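You operate a simulated robot arm through the tools that you are given. There is no shell and no other tool.

The job below is to be done with a simulated robot arm. You get a single attempt, and the scene is never put back.

## Task
Shim the spring seat till the gap gauge shows 0 MM, then drive its bolt to 60 NM.
Fine: grey driver back in its dock.

It is judged by the outcome, as a careful person would: the job done as asked, and still so three seconds after it is handed in. It fails if anything else is knocked over, pushed out of place, dropped, spilled or broken.

## Robot
A 6-joint arm with a two-finger gripper, fixed in place. Base frame: the origin is at the foot of the arm, x ahead of it, y to its left, z up. Readings come in m, rad, newtons and seconds.
Its first joint turns from -2.897 to 2.897 rad. Payload 2.45 kg.
The TCP is the grasp point between the finger pads, 0.02 m short of the fingertips. In the tool frame z runs along the fingers and y along their closing line. The gripper opens to 0.14 m. The gripper's body begins 0.168 m behind the TCP.
Orientation is that of the tool frame in the base frame, as a unit quaternion [w, x, y, z]. With the fingers straight down and closing along the base's y, the tool's x points along the base's -x, its y along +y and its z along -z.

## Interface
- The arm moves only by the tool jog_arm. Its argument "targets" is one flat list of numbers, 7 for each row, row after row: the shift along the tool's x, y, z in m, then the turn, a rotation vector about the tool's x, y, z in rad, then the opening in per cent of the stroke, from 0 (shut) to 100 (fully open). In form: [tx, ty, tz, rx, ry, rz, hand, tx, ty, tz, rx, ry, rz, hand, ...]. A call has 1 to 20 rows; each row shifts and turns the commanded pose from where the row before left it, along the tool's axes as they then stand. A row lasts 0.2 s, in which the tool goes at most 0.05 m and 0.15 rad; a call with a longer step from one row to the next is refused whole, and so is a gripper value outside its range. A pose out of reach is approached as far as the arm can. The call stops where the force on the tool passes 80 N (or 10 N more than at its start, if that is more) or the arm is blocked; 0.2 s more then pass. The fingers move at their own pace (about 0.045 m/s each) and stop on an object; they squeeze with about 28 N. The grip force told is the motor's: it shows also when the fingers shut on nothing. Time passes only in rows, and 0.2 s behind the last, so rows that do not move let the fingers close. It gives the time, the measured TCP pose, the force on the tool (base axes), the opening and the grip force at its end, in the units of the frame above (readings bear some noise), with the torque about the TCP (base axes, N m) and any sound that the robot's microphone picked up, and new pictures: "show" is both (left out), scene, wrist or none.
- Cameras (640 x 400 px; columns grow to the right, rows downward): "scene" is fixed at [0.4021, 0.5036, 1.4941]; the picture's right is [-0.11, -0.99, 0.00], its down [-0.82, 0.09, -0.56] and it looks along [0.56, -0.06, -0.83] (base axes); focal length 318 px, centre (320, 200). "wrist" rides on the gripper at [0.078, 0.011, -0.209] in the tool frame; the picture's right is [-0.14, 0.99, 0.00], its down [-0.92, -0.13, -0.37] and it looks along [-0.36, -0.05, 0.93] (tool axes); focal length 280 px, centre (320, 200). There is no depth. A picture from a camera that has moved, and an enlarged one, comes with that camera's place and axes in the base frame and with its lens.
- inspect(camera, box): a new picture of the part [left, top, right, bottom] of that camera's present view, enlarged. It takes no simulated time.
- sign_off(): hands the job in; it is judged then, once.

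Nothing tells you positions but the pictures and the camera data. Unless the task says otherwise, let go and move clear before handing in.

The tools are called after "Emit:" as name(argument=value, ...) on one line, values as JSON. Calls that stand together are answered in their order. jog_arm: Moves the arm, as the interface text tells. Its arguments: {"type":"object","properties":{"targets":{"type":"array","items":{"type":"number"}},"show":{"type":"string","enum":["both","scene","wrist","none"]}},"required":["targets"]} The other tools are called the same way: inspect (camera, box) takes an enlarged picture of a part of a camera's view; sign_off () hands the job in.

At the start:

```text
time: 0.0
eef_pos: [0.7358, 0.4789, 1.1194]
tcp_rot: [-0.001, 0.0, 1.0, 0.0]
ft_force: [-0.1, 0.2, 0.8]
moment: [0.0, -0.01, 0.0]
width: 0.1401
gripper_force: 0.0
```

scene: 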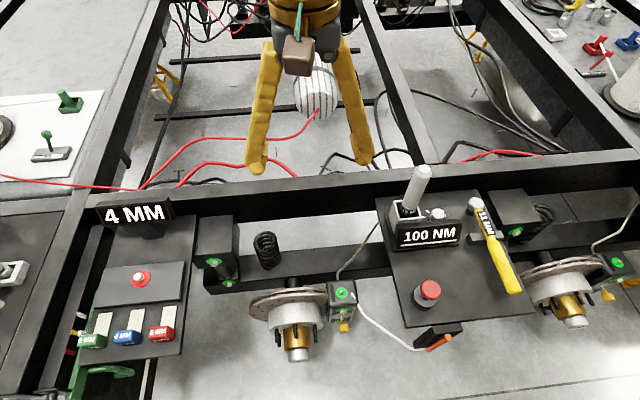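
wrist: 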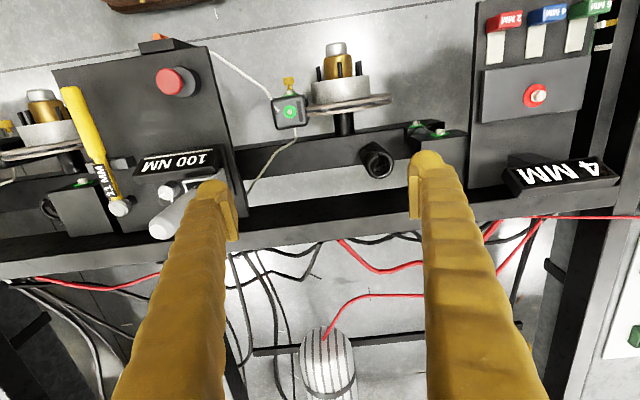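

I see a bench with a gauge reading 4 MM and three shims (green, blue, red) on the left, a spring in the middle, and a torque unit reading 100 NM with a grey driver, a yellow wrench and a red knob on the right. I'll enlarge the views before I move anything.

Emit:
inspect(camera="scene", box=[60, 180, 220, 380])

Emit:
inspect(camera="scene", box=[180, 200, 370, 370])

Emit:
inspect(camera="scene", box=[360, 150, 560, 360])

Emit:
inspect(camera="wrist", box=[440, 0, 640, 220])

Emit:
inspect(camera="wrist", box=[40, 20, 260, 250])

Emit:
inspect(camera="wrist", box=[240, 30, 480, 200])

```text
2.00 times, centred on (140, 280) of scene
camera zoom: at [0.4021, 0.5036, 1.4941], right [-0.11, -0.99, 0.0], down [-0.82, 0.09, -0.56], along [0.56, -0.06, -0.83], focal length 637 px, centre (680, 40)
```

zoom: 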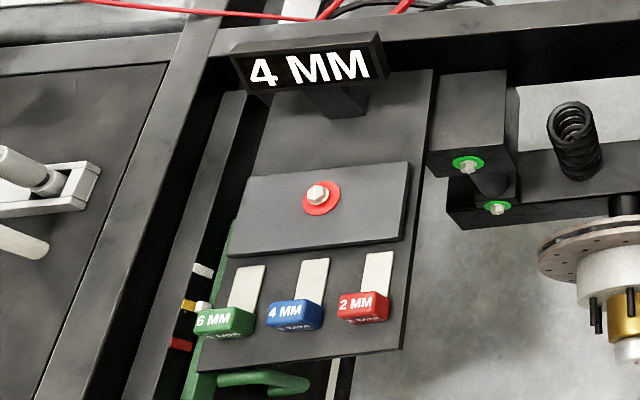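

```text
2.35 times, centred on (275, 285) of scene
camera zoom: at [0.4021, 0.5036, 1.4941], right [-0.11, -0.99, 0.0], down [-0.82, 0.09, -0.56], along [0.56, -0.06, -0.83], focal length 749 px, centre (426, 0)
```

zoom: 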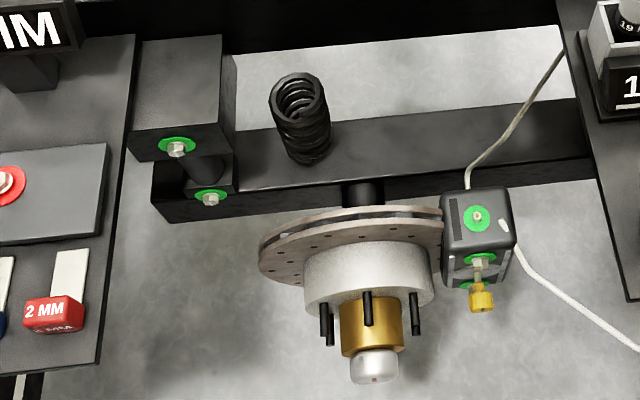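

```text
1.90 times, centred on (460, 255) of scene
camera zoom: at [0.4021, 0.5036, 1.4941], right [-0.11, -0.99, 0.0], down [-0.82, 0.09, -0.56], along [0.56, -0.06, -0.83], focal length 606 px, centre (53, 95)
```

zoom: 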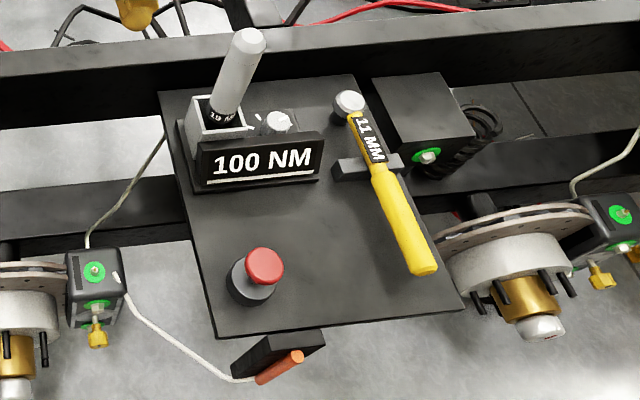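

```text
1.82 times, centred on (540, 110) of wrist
camera zoom: at [0.6592, 0.4907, 1.3288], right [0.14, 0.99, 0.0], down [0.92, -0.13, 0.37], along [0.36, -0.05, -0.93], focal length 510 px, centre (-80, 364)
```

zoom: 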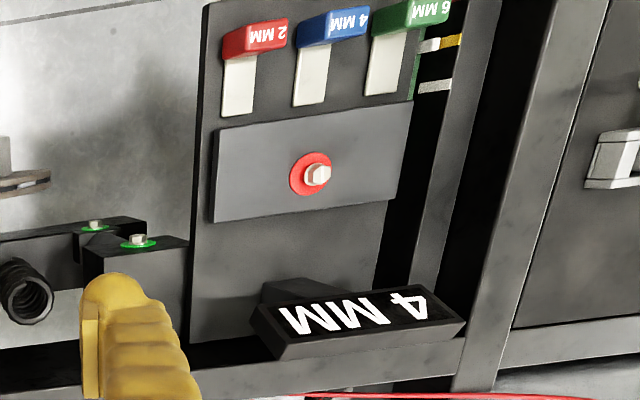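

```text
1.74 times, centred on (150, 135) of wrist
camera zoom: at [0.6592, 0.4907, 1.3288], right [0.14, 0.99, 0.0], down [0.92, -0.13, 0.37], along [0.36, -0.05, -0.93], focal length 488 px, centre (616, 313)
```

zoom: 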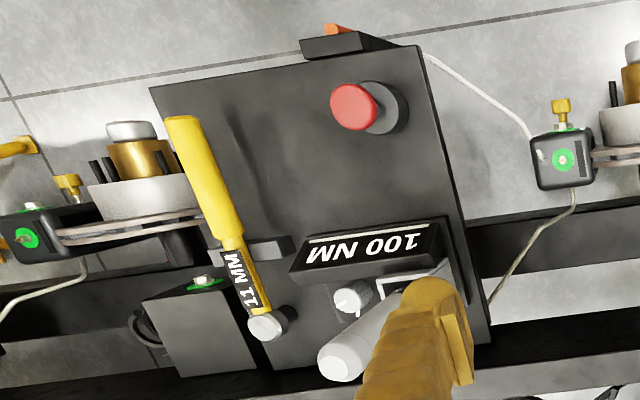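

```text
2.35 times, centred on (360, 115) of wrist
camera zoom: at [0.6592, 0.4907, 1.3288], right [0.14, 0.99, 0.0], down [0.92, -0.13, 0.37], along [0.36, -0.05, -0.93], focal length 660 px, centre (226, 400)
```

zoom: 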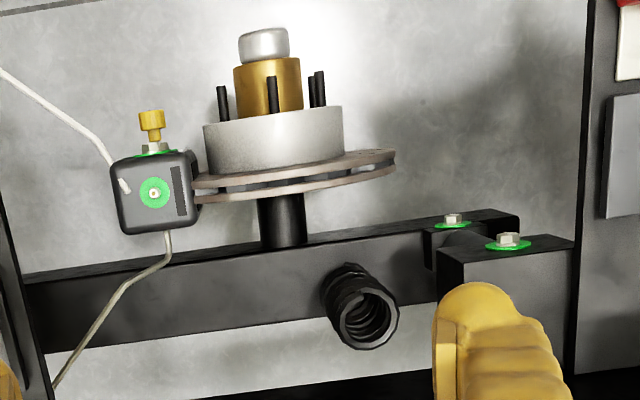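

The seat plate with its red-ringed bolt appears to sit near (0.73, 0.91, 0.75). The shims are in front of it, and the torque stand is near (0.65, 0.24). I'll move left at a safe height to get a better look and check my reach.

Emit:
jog_arm(targets=[0.0227, 0.0367, 0, 0, 0, 0, 100, 0.0227, 0.0367, 0, 0, 0, 0, 100, 0.0227, 0.0367, 0, 0, 0, 0, 100, 0.0227, 0.0367, 0, 0, 0, 0, 100, 0.0227, 0.0367, 0, 0, 0, 0, 100, 0.0227, 0.0367, 0, 0, 0, 0, 100])

```text
time: 1.4
eef_pos: [0.6018, 0.6982, 1.1206]
tcp_rot: [0.0, 0.0, 1.0, 0.0]
ft_force: [-0.6, -0.2, 1.0]
moment: [0.02, 0.0, 0.01]
width: 0.1404
gripper_force: 0.1
camera wrist: at [0.5236, 0.711, 1.3297], right [0.14, 0.99, 0.0], down [0.92, -0.13, 0.37], along [0.37, -0.05, -0.93], focal length 280 px, centre (320, 200)
```

scene: 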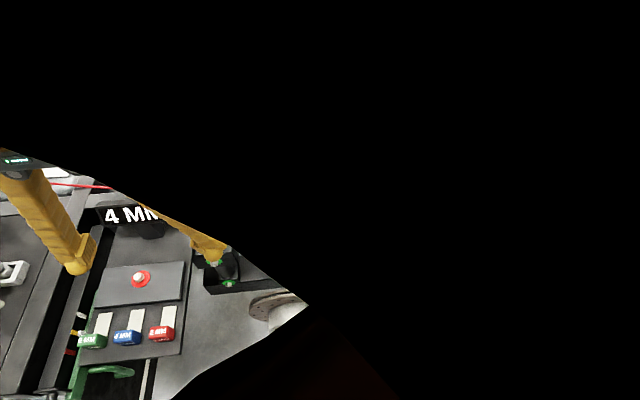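
wrist: 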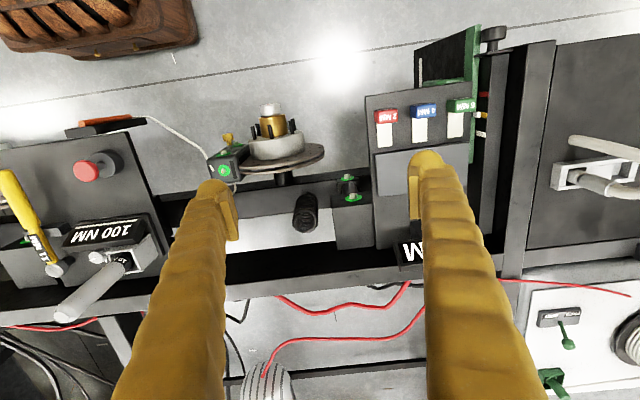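

The shims and seat are where I estimated. I'll test the reach by moving further out and somewhat down over the left panel.

Emit:
jog_arm(targets=[-0.0116, 0.0304, 0.024, 0, 0, 0, 100, -0.0116, 0.0304, 0.024, 0, 0, 0, 100, -0.0116, 0.0304, 0.024, 0, 0, 0, 100, -0.0116, 0.0304, 0.024, 0, 0, 0, 100, -0.0116, 0.0304, 0.024, 0, 0, 0, 100, 0, 0, 0, 0, 0, 0, 100])

```text
time: 2.8
eef_pos: [0.6588, 0.8508, 0.999]
tcp_rot: [0.001, 0.0, 1.0, -0.001]
ft_force: [-1.1, -0.1, 0.3]
moment: [0.0, 0.01, 0.01]
width: 0.1401
gripper_force: 0.1
camera wrist: at [0.5813, 0.8631, 1.209], right [0.14, 0.99, 0.0], down [0.92, -0.13, 0.37], along [0.37, -0.05, -0.93], focal length 280 px, centre (320, 200)
```

scene: 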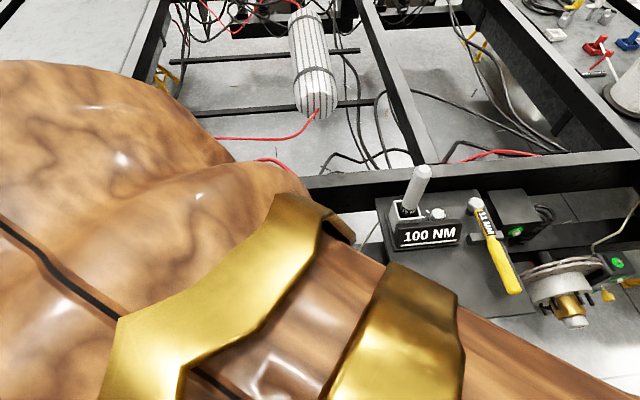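
wrist: 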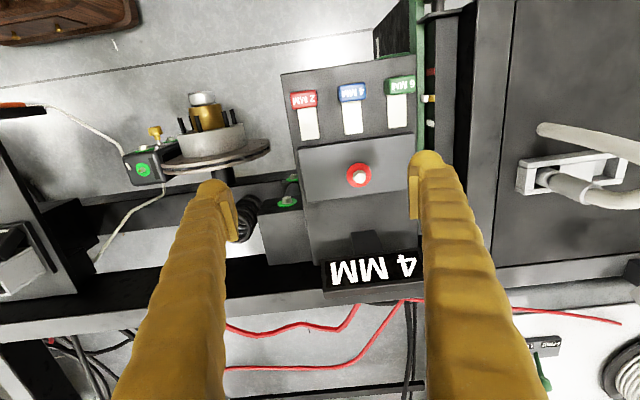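

I reached radius 1.08 without trouble at z=1.0. Now I'll look closely at the seat, shims and gauge.

Emit:
inspect(camera="wrist", box=[270, 60, 430, 160])

Emit:
inspect(camera="wrist", box=[270, 130, 450, 300])

```text
4.00 times, centred on (350, 110) of wrist
camera zoom: at [0.5813, 0.8631, 1.209], right [0.14, 0.99, 0.0], down [0.92, -0.13, 0.37], along [0.37, -0.05, -0.93], focal length 1122 px, centre (200, 560)
```

zoom: 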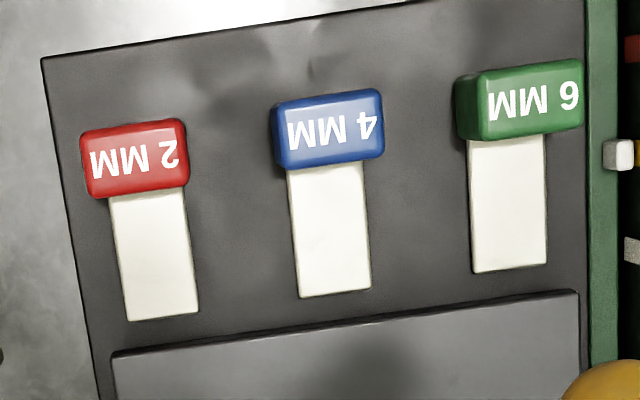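

```text
2.35 times, centred on (360, 215) of wrist
camera zoom: at [0.5813, 0.8631, 1.209], right [0.14, 0.99, 0.0], down [0.92, -0.13, 0.37], along [0.37, -0.05, -0.93], focal length 660 px, centre (226, 165)
```

zoom: 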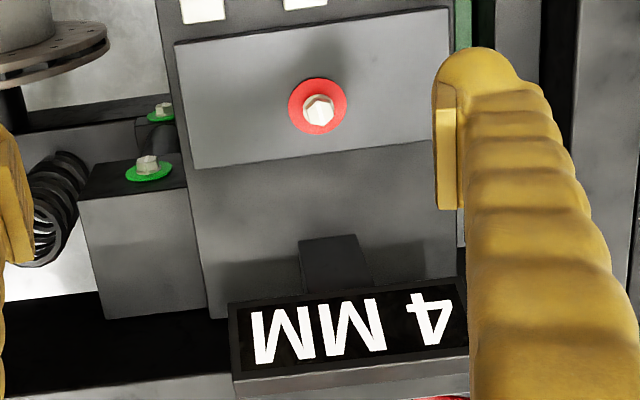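

The gauge reads 4 MM and the blue 4 MM shim lies with its blade pointing at the seat plate's near edge, about 8 mm short of it. I'll move over the blue handle for a closer view.

Emit:
jog_arm(targets=[0.0147, 0.011, 0.0322, 0, 0, 0, 100, 0.0147, 0.011, 0.0322, 0, 0, 0, 100, 0.0147, 0.011, 0.0322, 0, 0, 0, 100, 0.0147, 0.011, 0.0322, 0, 0, 0, 100, 0, 0, 0, 0, 0, 0, 100])

Emit:
inspect(camera="wrist", box=[220, 120, 420, 270])

```text
time: 4.0
eef_pos: [0.6009, 0.8952, 0.8695]
tcp_rot: [0.0, 0.0, 1.0, 0.0]
ft_force: [-0.1, -0.4, -1.0]
moment: [0.03, -0.01, -0.02]
width: 0.1401
gripper_force: 0.0
camera wrist: at [0.5233, 0.9067, 1.0794], right [0.14, 0.99, 0.0], down [0.92, -0.13, 0.37], along [0.36, -0.05, -0.93], focal length 280 px, centre (320, 200)
```

scene: 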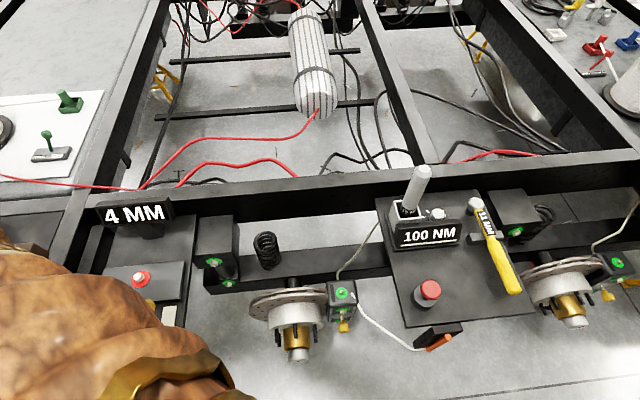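
wrist: 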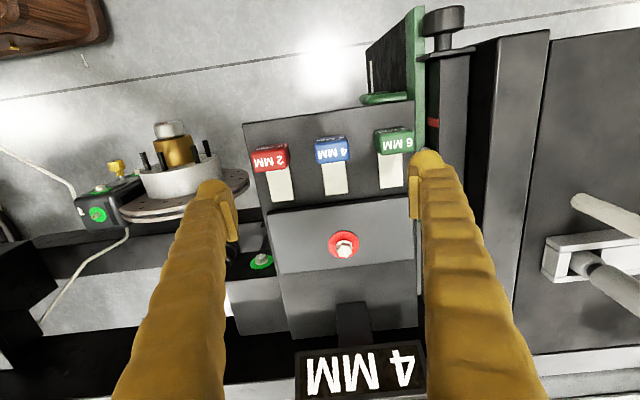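

```text
2.67 times, centred on (320, 195) of wrist
camera zoom: at [0.5233, 0.9067, 1.0794], right [0.14, 0.99, 0.0], down [0.92, -0.13, 0.37], along [0.36, -0.05, -0.93], focal length 748 px, centre (320, 213)
```

zoom: 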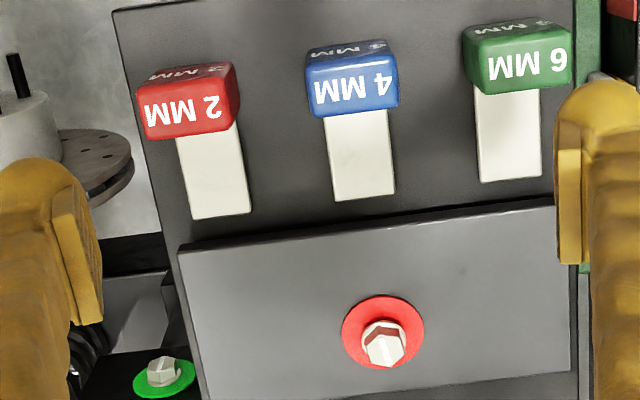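

The blue shim handle is at about x 0.583–0.608, y 0.912, with its top near z 0.745 and the panel near z 0.71. I'll narrow the fingers to fit between the neighbouring handles and come down partway to check alignment.

Emit:
jog_arm(targets=[0.003, 0.0057, 0.01, 0, 0, 0, 45, 0.003, 0.0057, 0.01, 0, 0, 0, 45, 0.003, 0.0057, 0.015, 0, 0, 0, 45, 0, 0, 0.0175, 0, 0, 0, 45, 0, 0, 0.0175, 0, 0, 0, 45, 0, 0, 0, 0, 0, 0, 45], show="wrist")

Emit:
inspect(camera="wrist", box=[200, 100, 440, 250])

```text
time: 5.4
eef_pos: [0.5914, 0.9107, 0.7999]
tcp_rot: [0.0, 0.0, 1.0, 0.0]
ft_force: [-0.2, 0.5, 0.3]
moment: [0.0, 0.0, -0.01]
width: 0.0627
gripper_force: 0.0
camera wrist: at [0.5137, 0.9237, 1.0099], right [0.14, 0.99, 0.0], down [0.92, -0.13, 0.37], along [0.37, -0.05, -0.93], focal length 280 px, centre (320, 200)
```

wrist: 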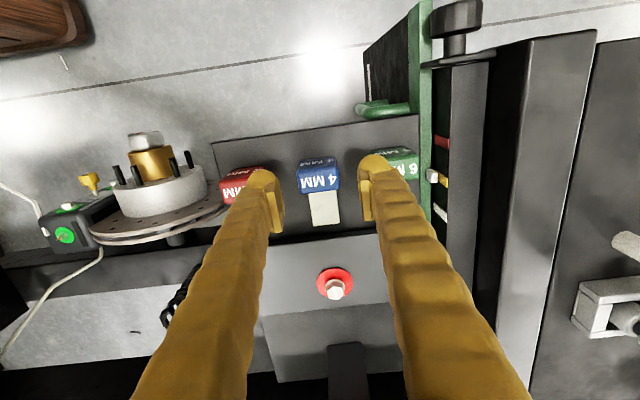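

```text
2.67 times, centred on (320, 175) of wrist
camera zoom: at [0.5137, 0.9237, 1.0099], right [0.14, 0.99, 0.0], down [0.92, -0.13, 0.37], along [0.37, -0.05, -0.93], focal length 748 px, centre (320, 267)
```

zoom: 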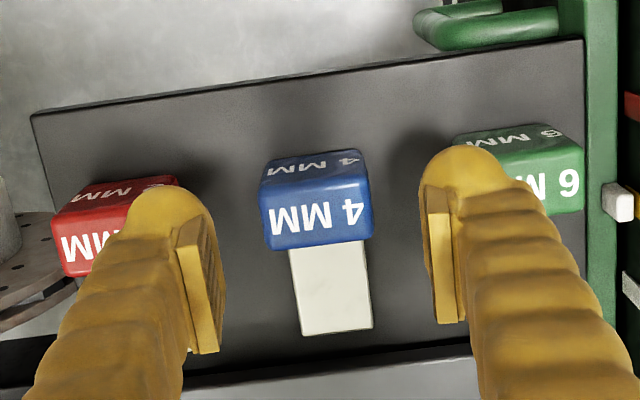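

The blue handle sits between the fingers, centred at about (0.596, 0.911). I'll shift back slightly so the fingers don't lead the handle's front face, then come down.

Emit:
jog_arm(targets=[0.006, 0.0005, 0.01, 0, 0, 0, 45, 0, 0, 0.015, 0, 0, 0, 45, 0, 0, 0.015, 0, 0, 0, 45, 0, 0, 0.015, 0, 0, 0, 45, 0, 0, 0, 0, 0, 0, 45])

Emit:
inspect(camera="wrist", box=[200, 100, 440, 250])

```text
time: 6.3
eef_pos: [0.5884, 0.9155, 0.7646]
tcp_rot: [0.003, 0.0, 1.0, 0.005]
ft_force: [0.5, -10.6, 17.9]
moment: [0.83, -0.06, -0.04]
width: 0.0578
gripper_force: 0.0
stopped in row 4: the force on the tool passed its limit at 100 N (the readings are from after the stop); the commanded pose is now the measured one
camera wrist: at [0.5098, 0.9246, 0.9748], right [0.14, 0.99, 0.01], down [0.92, -0.13, 0.37], along [0.37, -0.04, -0.93], focal length 280 px, centre (320, 200)
```

scene: 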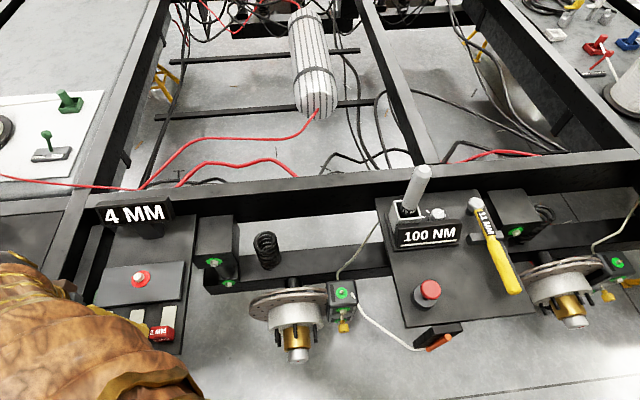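
wrist: 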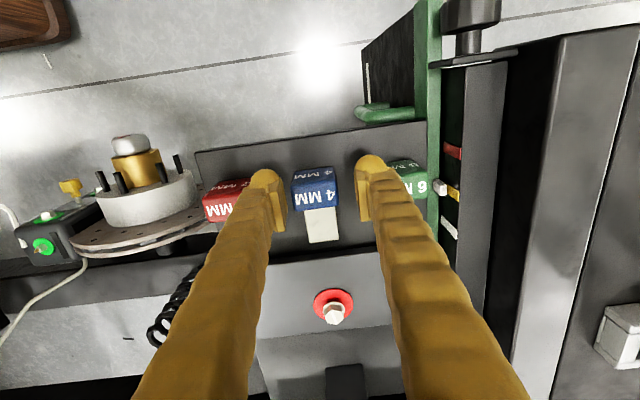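

```text
2.67 times, centred on (320, 175) of wrist
camera zoom: at [0.5098, 0.9246, 0.9748], right [0.14, 0.99, 0.01], down [0.92, -0.13, 0.37], along [0.37, -0.04, -0.93], focal length 748 px, centre (320, 267)
```

zoom: 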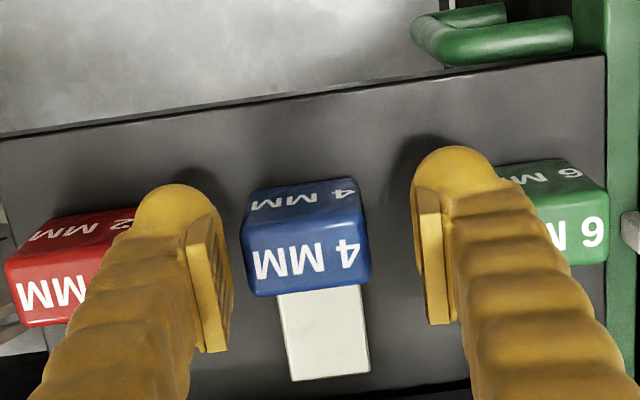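

A finger landed on a neighbouring handle (probably green) at tip height of about 0.745, because the fingers are bulkier at the tip than I assumed. I'll back up and check that nothing was displaced.

Emit:
jog_arm(targets=[0, 0, -0.02, 0, 0, 0, 45, 0, 0, -0.03, 0, 0, 0, 45, 0, 0, -0.02, 0, 0, 0, 45, 0, 0, 0, 0, 0, 0, 45])

Emit:
inspect(camera="wrist", box=[200, 100, 440, 250])

Emit:
inspect(camera="scene", box=[60, 180, 220, 380])

```text
time: 7.3
eef_pos: [0.587, 0.9145, 0.8346]
tcp_rot: [0.003, -0.001, 1.0, 0.005]
ft_force: [0.1, -0.5, 0.4]
moment: [-0.01, 0.01, 0.0]
width: 0.063
gripper_force: 0.0
camera wrist: at [0.509, 0.9246, 1.0435], right [0.14, 0.99, 0.01], down [0.92, -0.13, 0.37], along [0.37, -0.04, -0.93], focal length 280 px, centre (320, 200)
```

scene: 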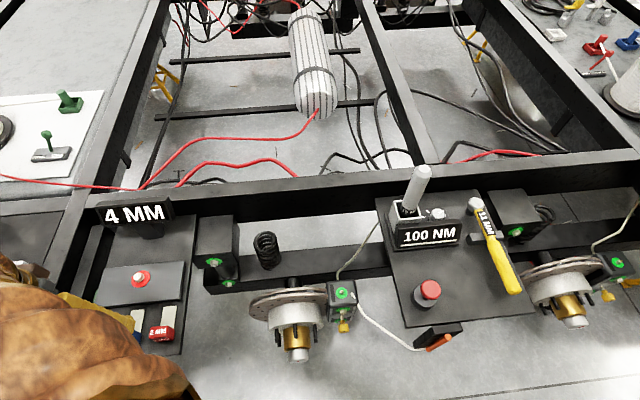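
wrist: 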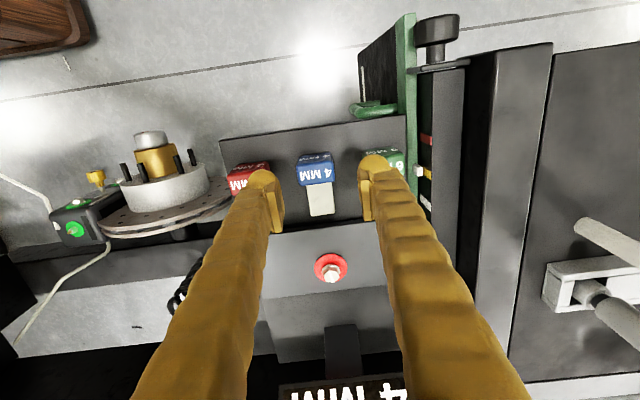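

```text
2.67 times, centred on (320, 175) of wrist
camera zoom: at [0.509, 0.9246, 1.0435], right [0.14, 0.99, 0.01], down [0.92, -0.13, 0.37], along [0.37, -0.04, -0.93], focal length 748 px, centre (320, 267)
```

zoom: 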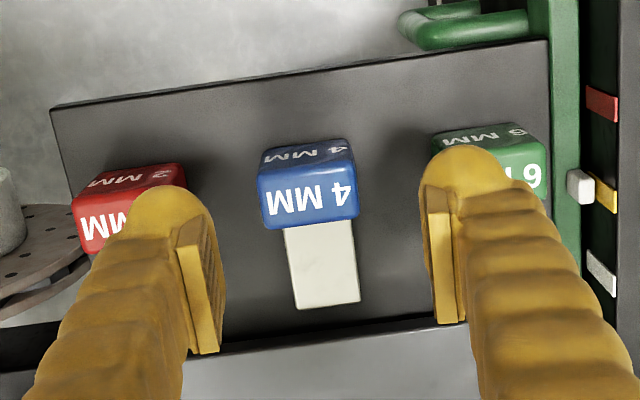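

```text
2.00 times, centred on (140, 280) of scene
camera zoom: at [0.4021, 0.5036, 1.4941], right [-0.11, -0.99, 0.0], down [-0.82, 0.09, -0.56], along [0.56, -0.06, -0.83], focal length 637 px, centre (680, 40)
```

zoom: 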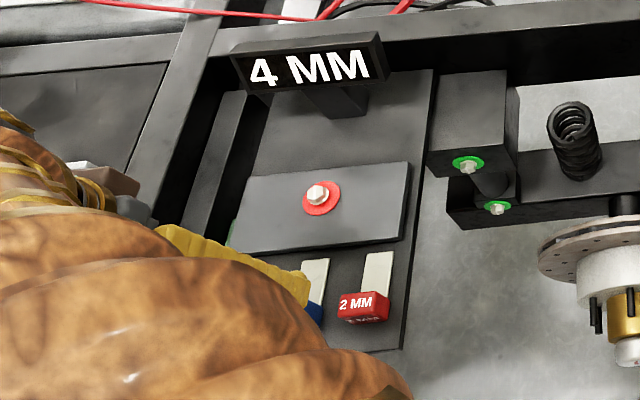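

Nothing was displaced. I'll straighten the tiny tilt, centre on the blue handle at y≈0.911, and narrow the opening to about 50 mm before trying again.

Emit:
jog_arm(targets=[0, -0.0035, 0, 0.01, 0.006, 0.002, 36, 0, 0, 0, 0, 0, 0, 36, 0, 0, 0.03, 0, 0, 0, 36, 0, 0, 0.02, 0, 0, 0, 36, 0, 0, 0, 0, 0, 0, 36], show="wrist")

Emit:
inspect(camera="wrist", box=[200, 100, 440, 250])

```text
time: 8.6
eef_pos: [0.588, 0.9121, 0.7838]
tcp_rot: [0.001, 0.001, 1.0, 0.0]
ft_force: [0.5, 0.5, 0.3]
moment: [-0.02, 0.0, 0.03]
width: 0.0502
gripper_force: 0.0
camera wrist: at [0.51, 0.9231, 0.9933], right [0.14, 0.99, 0.0], down [0.92, -0.13, 0.37], along [0.37, -0.05, -0.93], focal length 280 px, centre (320, 200)
```

wrist: 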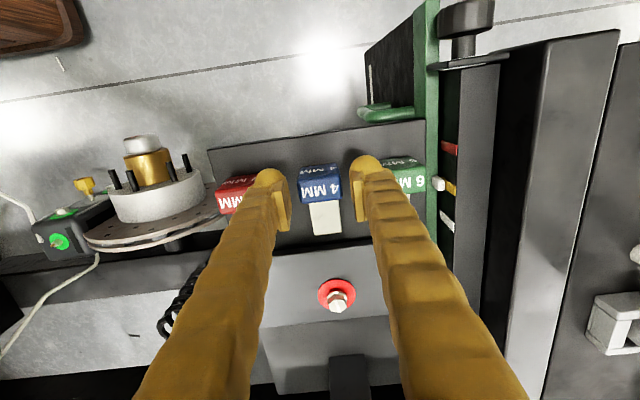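

```text
2.67 times, centred on (320, 175) of wrist
camera zoom: at [0.51, 0.9231, 0.9933], right [0.14, 0.99, 0.0], down [0.92, -0.13, 0.37], along [0.37, -0.05, -0.93], focal length 748 px, centre (320, 267)
```

zoom: 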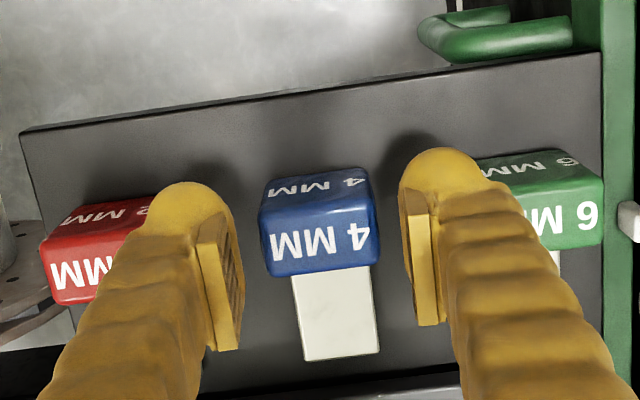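

The clearance between the neighbouring handles is too thin for the finger tips. Pushing the shim from behind with closed fingers looks safer, but first I'll raise and tilt the hand for a low look at the gap under the seat plate.

Emit:
jog_arm(targets=[0, 0, -0.045, 0, 0, 0, 60, 0, -0.03, -0.035, 0, 0, 0, 100, 0, 0, 0, 0, -0.131, 0, 100, 0, 0, 0, 0, -0.131, 0, 100, 0, 0, 0, 0, -0.131, 0, 100, 0, 0, 0, 0, -0.131, 0, 100, 0, 0, 0, 0, -0.131, 0, 100, 0, 0, 0, 0, -0.131, 0, 100, 0, 0, 0, 0, 0, 0, 100])

Emit:
inspect(camera="wrist", box=[220, 150, 460, 300])

```text
time: 10.6
eef_pos: [0.5868, 0.8806, 0.8633]
tcp_rot: [0.384, 0.001, 0.923, 0.0]
ft_force: [-1.0, -0.7, 0.2]
moment: [0.0, 0.0, -0.02]
width: 0.1401
gripper_force: 0.0
camera wrist: at [0.3848, 0.8935, 0.9566], right [0.1, 0.99, 0.1], down [0.39, -0.13, 0.91], along [0.92, -0.05, -0.4], focal length 280 px, centre (320, 200)
```

scene: 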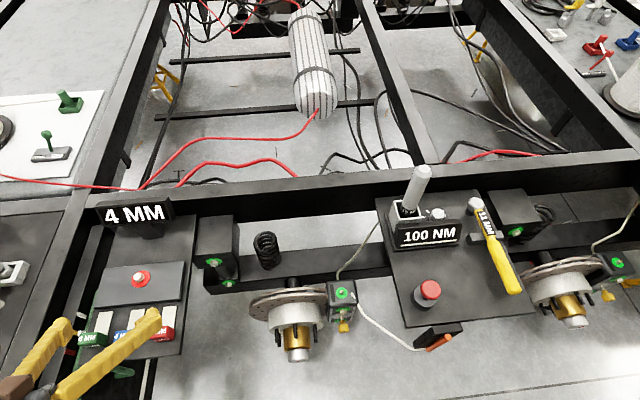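
wrist: 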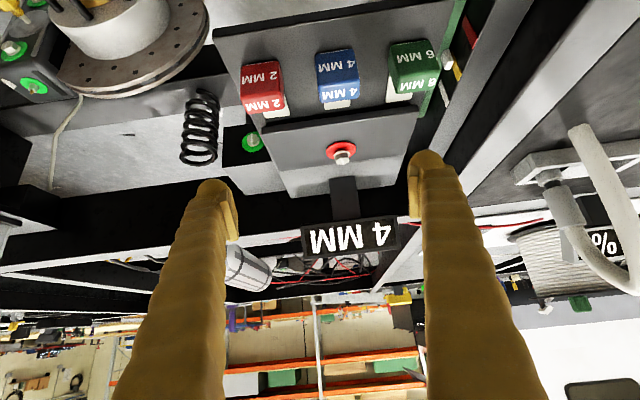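

```text
2.67 times, centred on (340, 225) of wrist
camera zoom: at [0.3848, 0.8935, 0.9566], right [0.1, 0.99, 0.1], down [0.39, -0.13, 0.91], along [0.92, -0.05, -0.4], focal length 748 px, centre (267, 133)
```

zoom: 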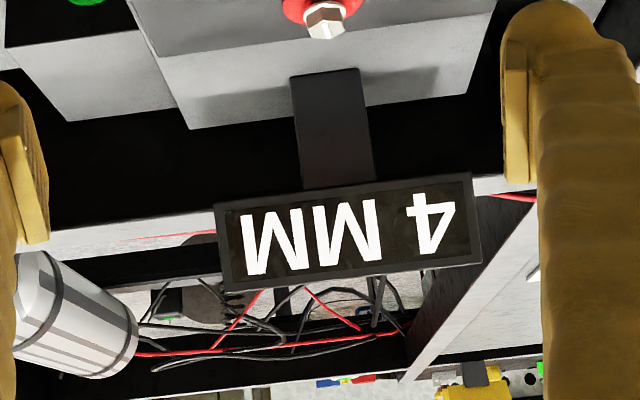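

Emit:
inspect(camera="wrist", box=[230, 30, 450, 165])

Emit:
inspect(camera="wrist", box=[290, 80, 400, 150])

Emit:
inspect(camera="scene", box=[80, 250, 200, 350])

Emit:
inspect(camera="scene", box=[380, 160, 500, 260])

```text
2.91 times, centred on (340, 98) of wrist
camera zoom: at [0.3848, 0.8935, 0.9566], right [0.1, 0.99, 0.1], down [0.39, -0.13, 0.91], along [0.92, -0.05, -0.4], focal length 816 px, centre (262, 498)
```

zoom: 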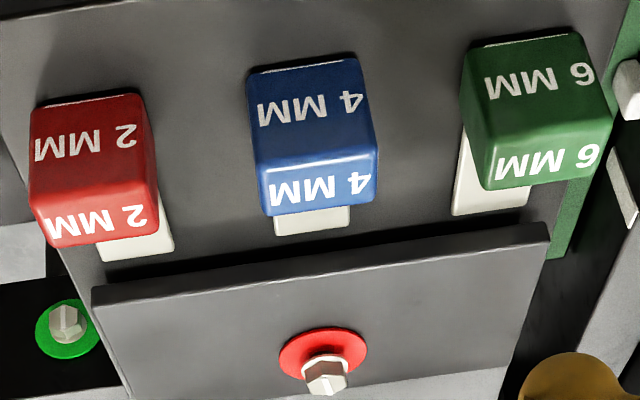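

```text
5.71 times, centred on (345, 115) of wrist
camera zoom: at [0.3848, 0.8935, 0.9566], right [0.1, 0.99, 0.1], down [0.39, -0.13, 0.91], along [0.92, -0.05, -0.4], focal length 1602 px, centre (177, 686)
```

zoom: 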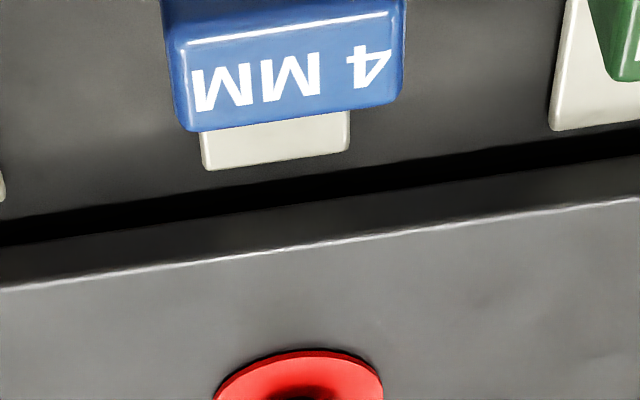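

```text
4.00 times, centred on (140, 300) of scene
camera zoom: at [0.4021, 0.5036, 1.4941], right [-0.11, -0.99, 0.0], down [-0.82, 0.09, -0.56], along [0.56, -0.06, -0.83], focal length 1274 px, centre (1040, -200)
```

zoom: 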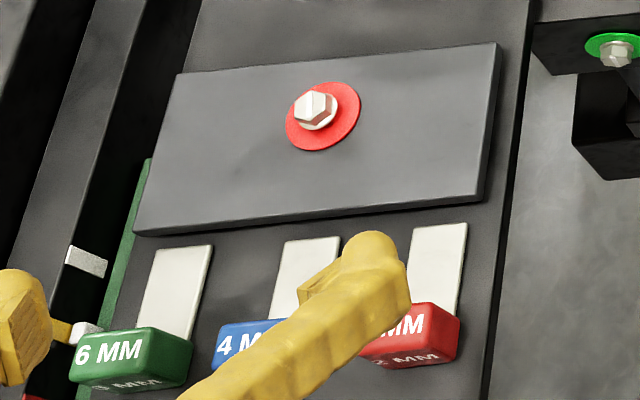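

```text
4.00 times, centred on (440, 210) of scene
camera zoom: at [0.4021, 0.5036, 1.4941], right [-0.11, -0.99, 0.0], down [-0.82, 0.09, -0.56], along [0.56, -0.06, -0.83], focal length 1274 px, centre (-160, 160)
```

zoom: 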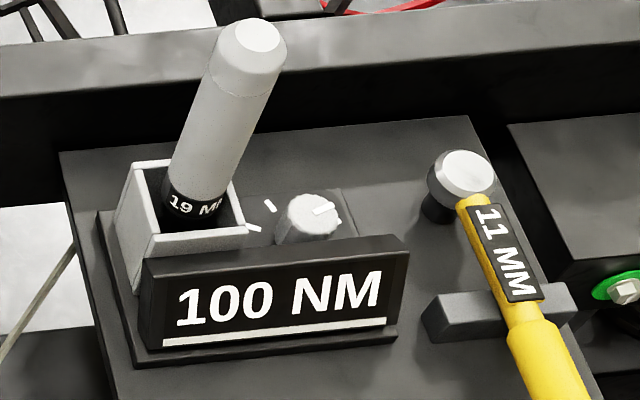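

The low view shows a clear dark gap under the seat plate, with its edge at x≈0.666 and underside at z≈0.727, directly ahead of the flat-lying blade. The torque stand has a dial next to the "100 NM" display. I'll straighten up, close the fingers and position them behind the blue handle to push.

Emit:
jog_arm(targets=[0, 0, 0, 0, 0.131, 0, 0, 0, 0, 0, 0, 0.131, 0, 0, 0, 0, 0, 0, 0.131, 0, 0, 0, 0, 0, 0, 0.131, 0, 0, 0, 0, 0, 0, 0.131, 0, 0, 0, 0, 0, 0, 0.131, 0, 0, 0.013, 0.01, 0.0, 0, 0, 0, 0, 0.013, 0.01, 0.025, 0, 0, 0, 0, 0.013, 0.01, 0.025, 0, 0, 0, 0, 0, 0, 0.025, 0, 0, 0, 0, 0, 0, 0, 0, 0, 0, 0], show="wrist")

Emit:
inspect(camera="wrist", box=[200, 100, 440, 250])

```text
time: 12.9
eef_pos: [0.5494, 0.9104, 0.7876]
tcp_rot: [0.0, 0.001, 1.0, 0.001]
ft_force: [-0.5, 0.0, 0.4]
moment: [0.0, 0.02, -0.01]
width: 0.0
gripper_force: 27.7
camera wrist: at [0.4721, 0.9227, 0.9987], right [0.14, 0.99, 0.0], down [0.92, -0.13, 0.37], along [0.37, -0.05, -0.93], focal length 280 px, centre (320, 200)
```

wrist: 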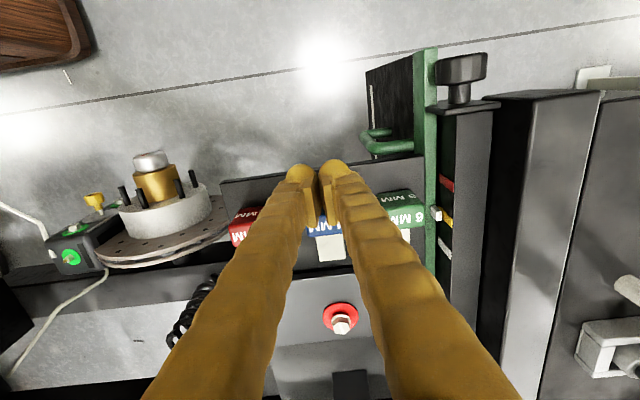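

```text
2.67 times, centred on (320, 175) of wrist
camera zoom: at [0.4721, 0.9227, 0.9987], right [0.14, 0.99, 0.0], down [0.92, -0.13, 0.37], along [0.37, -0.05, -0.93], focal length 748 px, centre (320, 267)
```

zoom: 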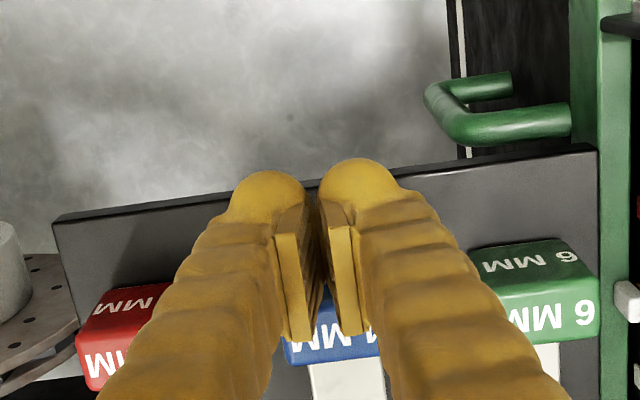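

Closed fingers are behind the blue handle. I'll lower them to just above the panel, then push forward partway and check.

Emit:
jog_arm(targets=[0, 0.0006, 0.02, 0, 0, 0, 0, 0, 0, 0.02, 0, 0, 0, 0, 0, 0, 0.009, 0, 0, 0, 0, 0, 0, 0, 0, 0, 0, 0], show="wrist")

Emit:
inspect(camera="wrist", box=[200, 100, 440, 250])

```text
time: 13.9
eef_pos: [0.5499, 0.9118, 0.7403]
tcp_rot: [0.0, 0.0, 1.0, 0.0]
ft_force: [-0.3, -0.5, -0.2]
moment: [0.0, -0.04, 0.0]
width: 0.0
gripper_force: 28.1
camera wrist: at [0.4719, 0.9236, 0.95], right [0.14, 0.99, 0.0], down [0.92, -0.13, 0.37], along [0.37, -0.05, -0.93], focal length 280 px, centre (320, 200)
```

wrist: 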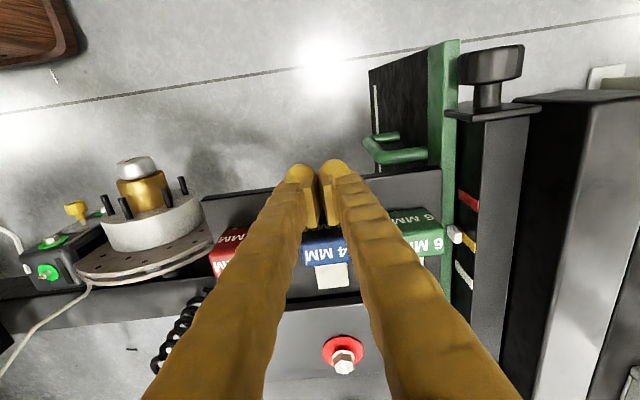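

```text
2.67 times, centred on (320, 175) of wrist
camera zoom: at [0.4719, 0.9236, 0.95], right [0.14, 0.99, 0.0], down [0.92, -0.13, 0.37], along [0.37, -0.05, -0.93], focal length 748 px, centre (320, 267)
```

zoom: 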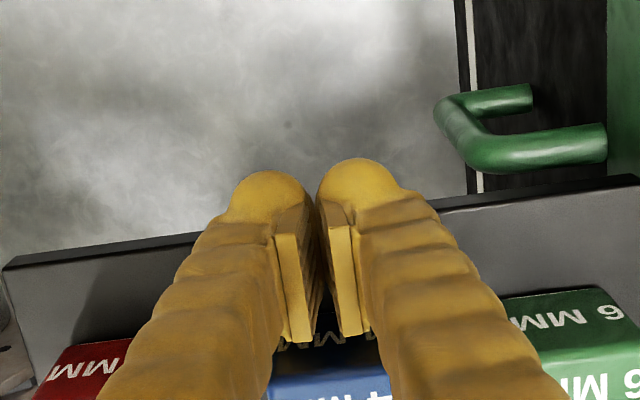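

I'm down behind the handle with no contact. Now I'll push forward slowly in +x.

Emit:
jog_arm(targets=[-0.008, 0, 0, 0, 0, 0, 0, -0.008, 0, 0, 0, 0, 0, 0, -0.006, 0, 0, 0, 0, 0, 0, -0.006, 0, 0, 0, 0, 0, 0, -0.006, 0, 0, 0, 0, 0, 0, -0.006, 0, 0, 0, 0, 0, 0, 0, 0, 0, 0, 0, 0, 0])

Emit:
inspect(camera="wrist", box=[220, 130, 460, 280])

Emit:
inspect(camera="scene", box=[80, 190, 200, 340])

```text
time: 15.6
eef_pos: [0.589, 0.9108, 0.7398]
tcp_rot: [0.0, 0.001, 1.0, 0.0]
ft_force: [-0.9, -0.5, 0.1]
moment: [0.0, 0.02, 0.02]
width: 0.0002
gripper_force: 29.1
camera wrist: at [0.5113, 0.9237, 0.9493], right [0.14, 0.99, 0.0], down [0.92, -0.13, 0.37], along [0.37, -0.05, -0.93], focal length 280 px, centre (320, 200)
```

scene: 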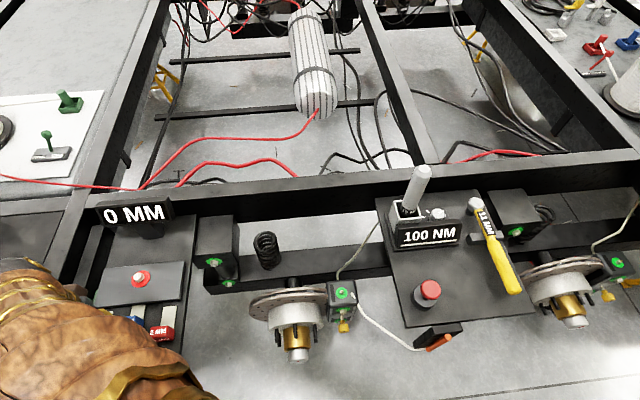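
wrist: 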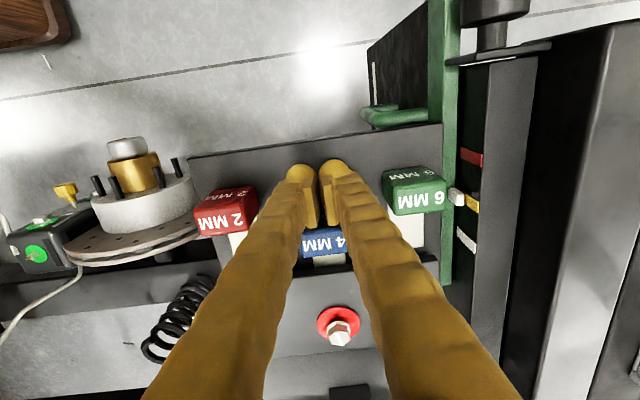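

```text
2.67 times, centred on (340, 205) of wrist
camera zoom: at [0.5113, 0.9237, 0.9493], right [0.14, 0.99, 0.0], down [0.92, -0.13, 0.37], along [0.37, -0.05, -0.93], focal length 748 px, centre (267, 187)
```

zoom: 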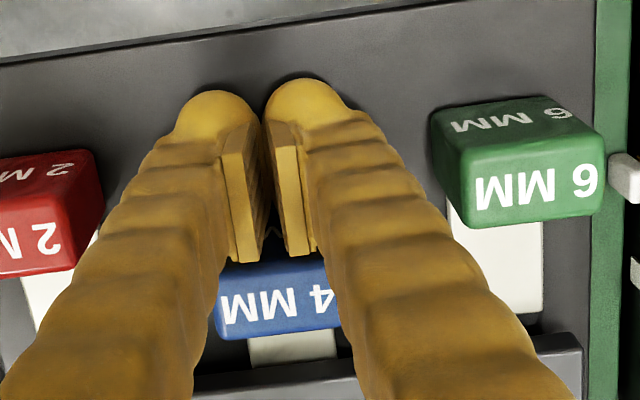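

```text
2.67 times, centred on (140, 265) of scene
camera zoom: at [0.4021, 0.5036, 1.4941], right [-0.11, -0.99, 0.0], down [-0.82, 0.09, -0.56], along [0.56, -0.06, -0.83], focal length 849 px, centre (800, 27)
```

zoom: 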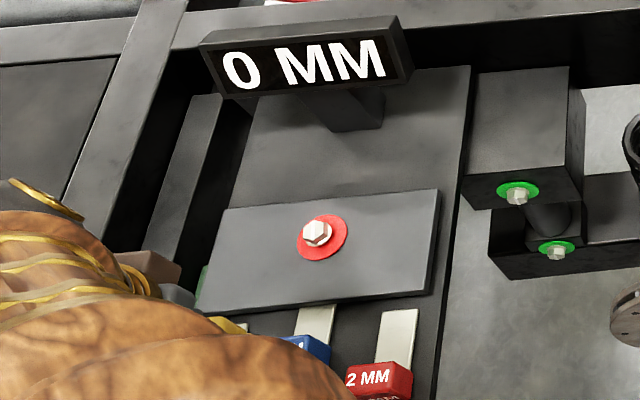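

The gauge now shows 0 MM. I'll push the shim about 15 mm further so it's well under the seat, then back off.

Emit:
jog_arm(targets=[-0.005, 0, 0, 0, 0, 0, 0, -0.005, 0, 0, 0, 0, 0, 0, -0.005, 0, 0, 0, 0, 0, 0, 0, 0, 0, 0, 0, 0, 0, 0.01, 0, 0, 0, 0, 0, 0, 0.02, 0, 0, 0, 0, 0, 0, 0.015, 0, -0.02, 0, 0, 0, 0, 0, 0, -0.045, 0, 0, 0, 0, 0, 0, -0.045, 0, 0, 0, 0])

Emit:
inspect(camera="wrist", box=[240, 100, 440, 280])

Emit:
inspect(camera="scene", box=[80, 190, 200, 340])

```text
time: 16.3
eef_pos: [0.5944, 0.9118, 0.7395]
tcp_rot: [-0.003, 0.0, 1.0, -0.002]
ft_force: [-12.5, -1.5, 4.0]
moment: [-0.08, 0.02, -0.05]
width: 0.006
gripper_force: 29.3
stopped in row 3: the force on the tool passed its limit at 91 N (the readings are from after the stop); the commanded pose is now the measured one
camera wrist: at [0.5185, 0.9247, 0.9493], right [0.14, 0.99, -0.01], down [0.92, -0.13, 0.36], along [0.36, -0.06, -0.93], focal length 280 px, centre (320, 200)
```

scene: 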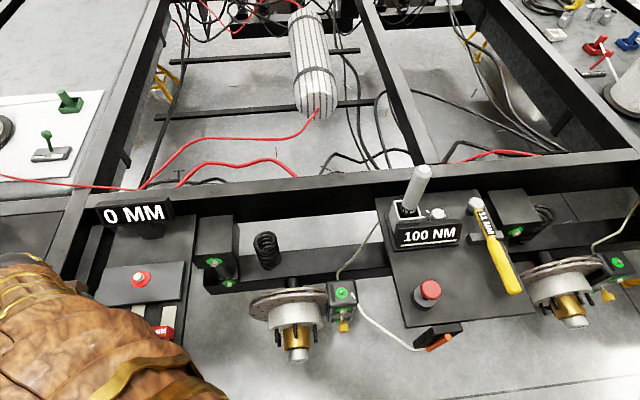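
wrist: 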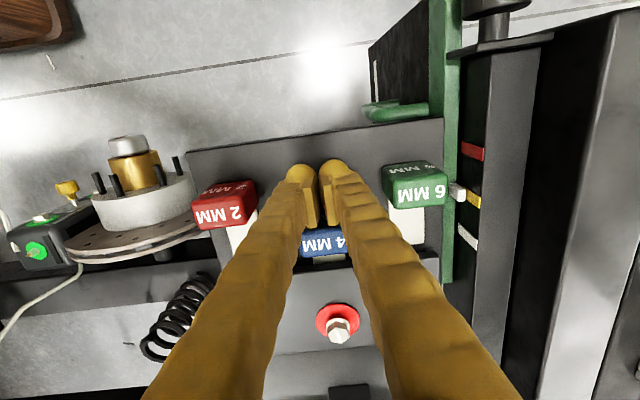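

```text
2.22 times, centred on (340, 190) of wrist
camera zoom: at [0.5185, 0.9247, 0.9493], right [0.14, 0.99, -0.01], down [0.92, -0.13, 0.36], along [0.36, -0.06, -0.93], focal length 623 px, centre (276, 222)
```

zoom: 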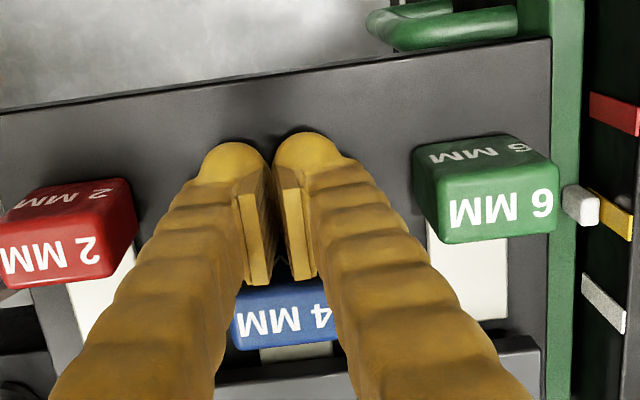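

```text
2.67 times, centred on (140, 265) of scene
camera zoom: at [0.4021, 0.5036, 1.4941], right [-0.11, -0.99, 0.0], down [-0.82, 0.09, -0.56], along [0.56, -0.06, -0.83], focal length 849 px, centre (800, 27)
```

zoom: 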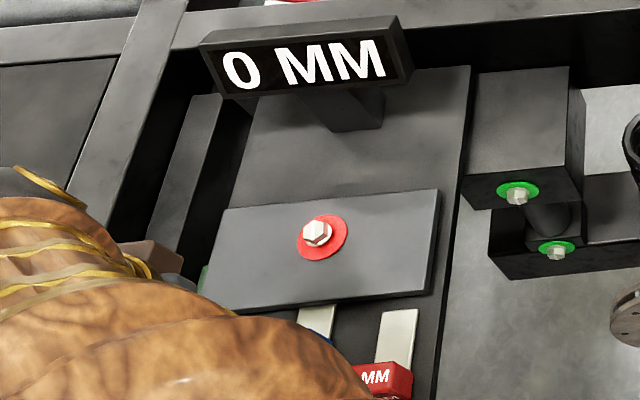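

The shim has come to a firm stop under the seat and the gauge still reads 0 MM. I'll back away, straighten and lift, then verify.

Emit:
jog_arm(targets=[0.01, 0, 0, 0, 0, 0, 0, 0.02, 0, 0, -0.004, -0.006, 0, 0, 0.015, 0, -0.01, 0, 0, 0, 0, 0, 0, -0.045, 0, 0, 0, 0, 0, 0, -0.045, 0, 0, 0, 0, 0, -0.045, -0.02, 0, 0, 0, 0, 0, -0.045, -0.02, 0, 0, 0, 0, 0, -0.045, -0.02, 0, 0, 0, 0])

Emit:
inspect(camera="wrist", box=[240, 100, 440, 280])

Emit:
inspect(camera="scene", box=[80, 190, 200, 340])

```text
time: 18.1
eef_pos: [0.5495, 0.7773, 0.8975]
tcp_rot: [-0.001, 0.001, 1.0, -0.001]
ft_force: [-0.4, 0.0, -1.7]
moment: [-0.02, 0.01, -0.04]
width: 0.0
gripper_force: 29.4
camera wrist: at [0.4729, 0.7894, 1.107], right [0.14, 0.99, 0.0], down [0.92, -0.13, 0.37], along [0.36, -0.05, -0.93], focal length 280 px, centre (320, 200)
```

scene: 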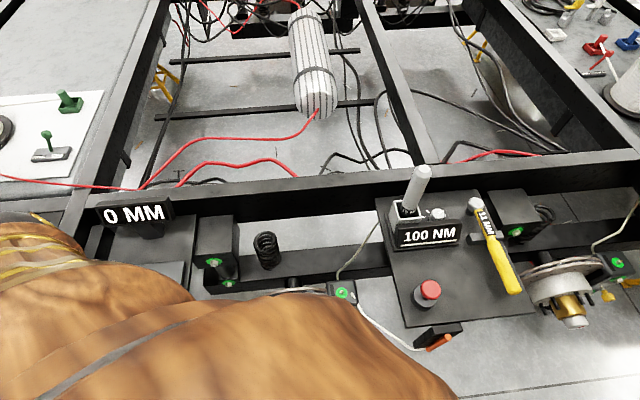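
wrist: 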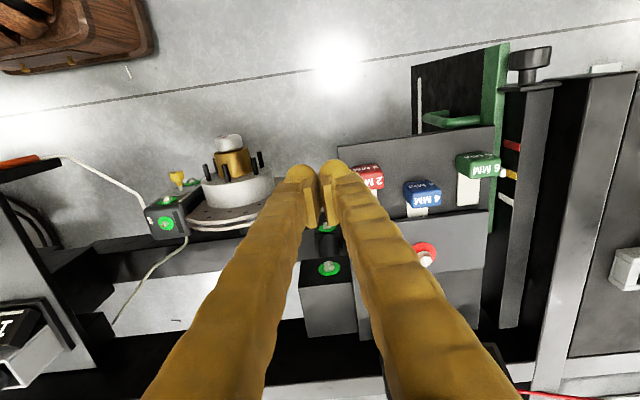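

```text
2.22 times, centred on (340, 190) of wrist
camera zoom: at [0.4729, 0.7894, 1.107], right [0.14, 0.99, 0.0], down [0.92, -0.13, 0.37], along [0.36, -0.05, -0.93], focal length 623 px, centre (276, 222)
```

zoom: 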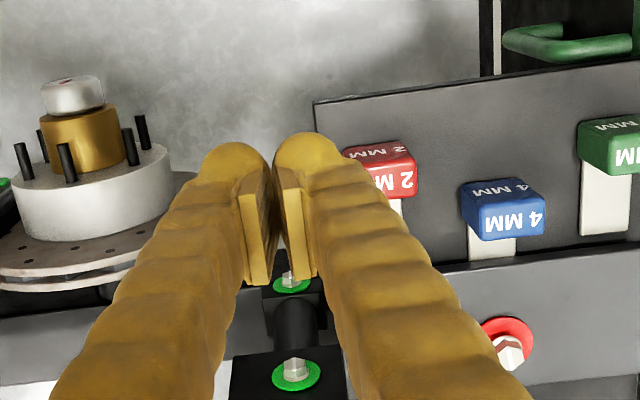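

```text
2.67 times, centred on (140, 265) of scene
camera zoom: at [0.4021, 0.5036, 1.4941], right [-0.11, -0.99, 0.0], down [-0.82, 0.09, -0.56], along [0.56, -0.06, -0.83], focal length 849 px, centre (800, 27)
```

zoom: 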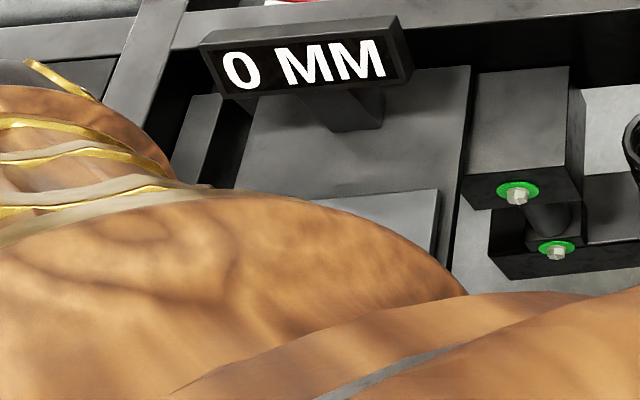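

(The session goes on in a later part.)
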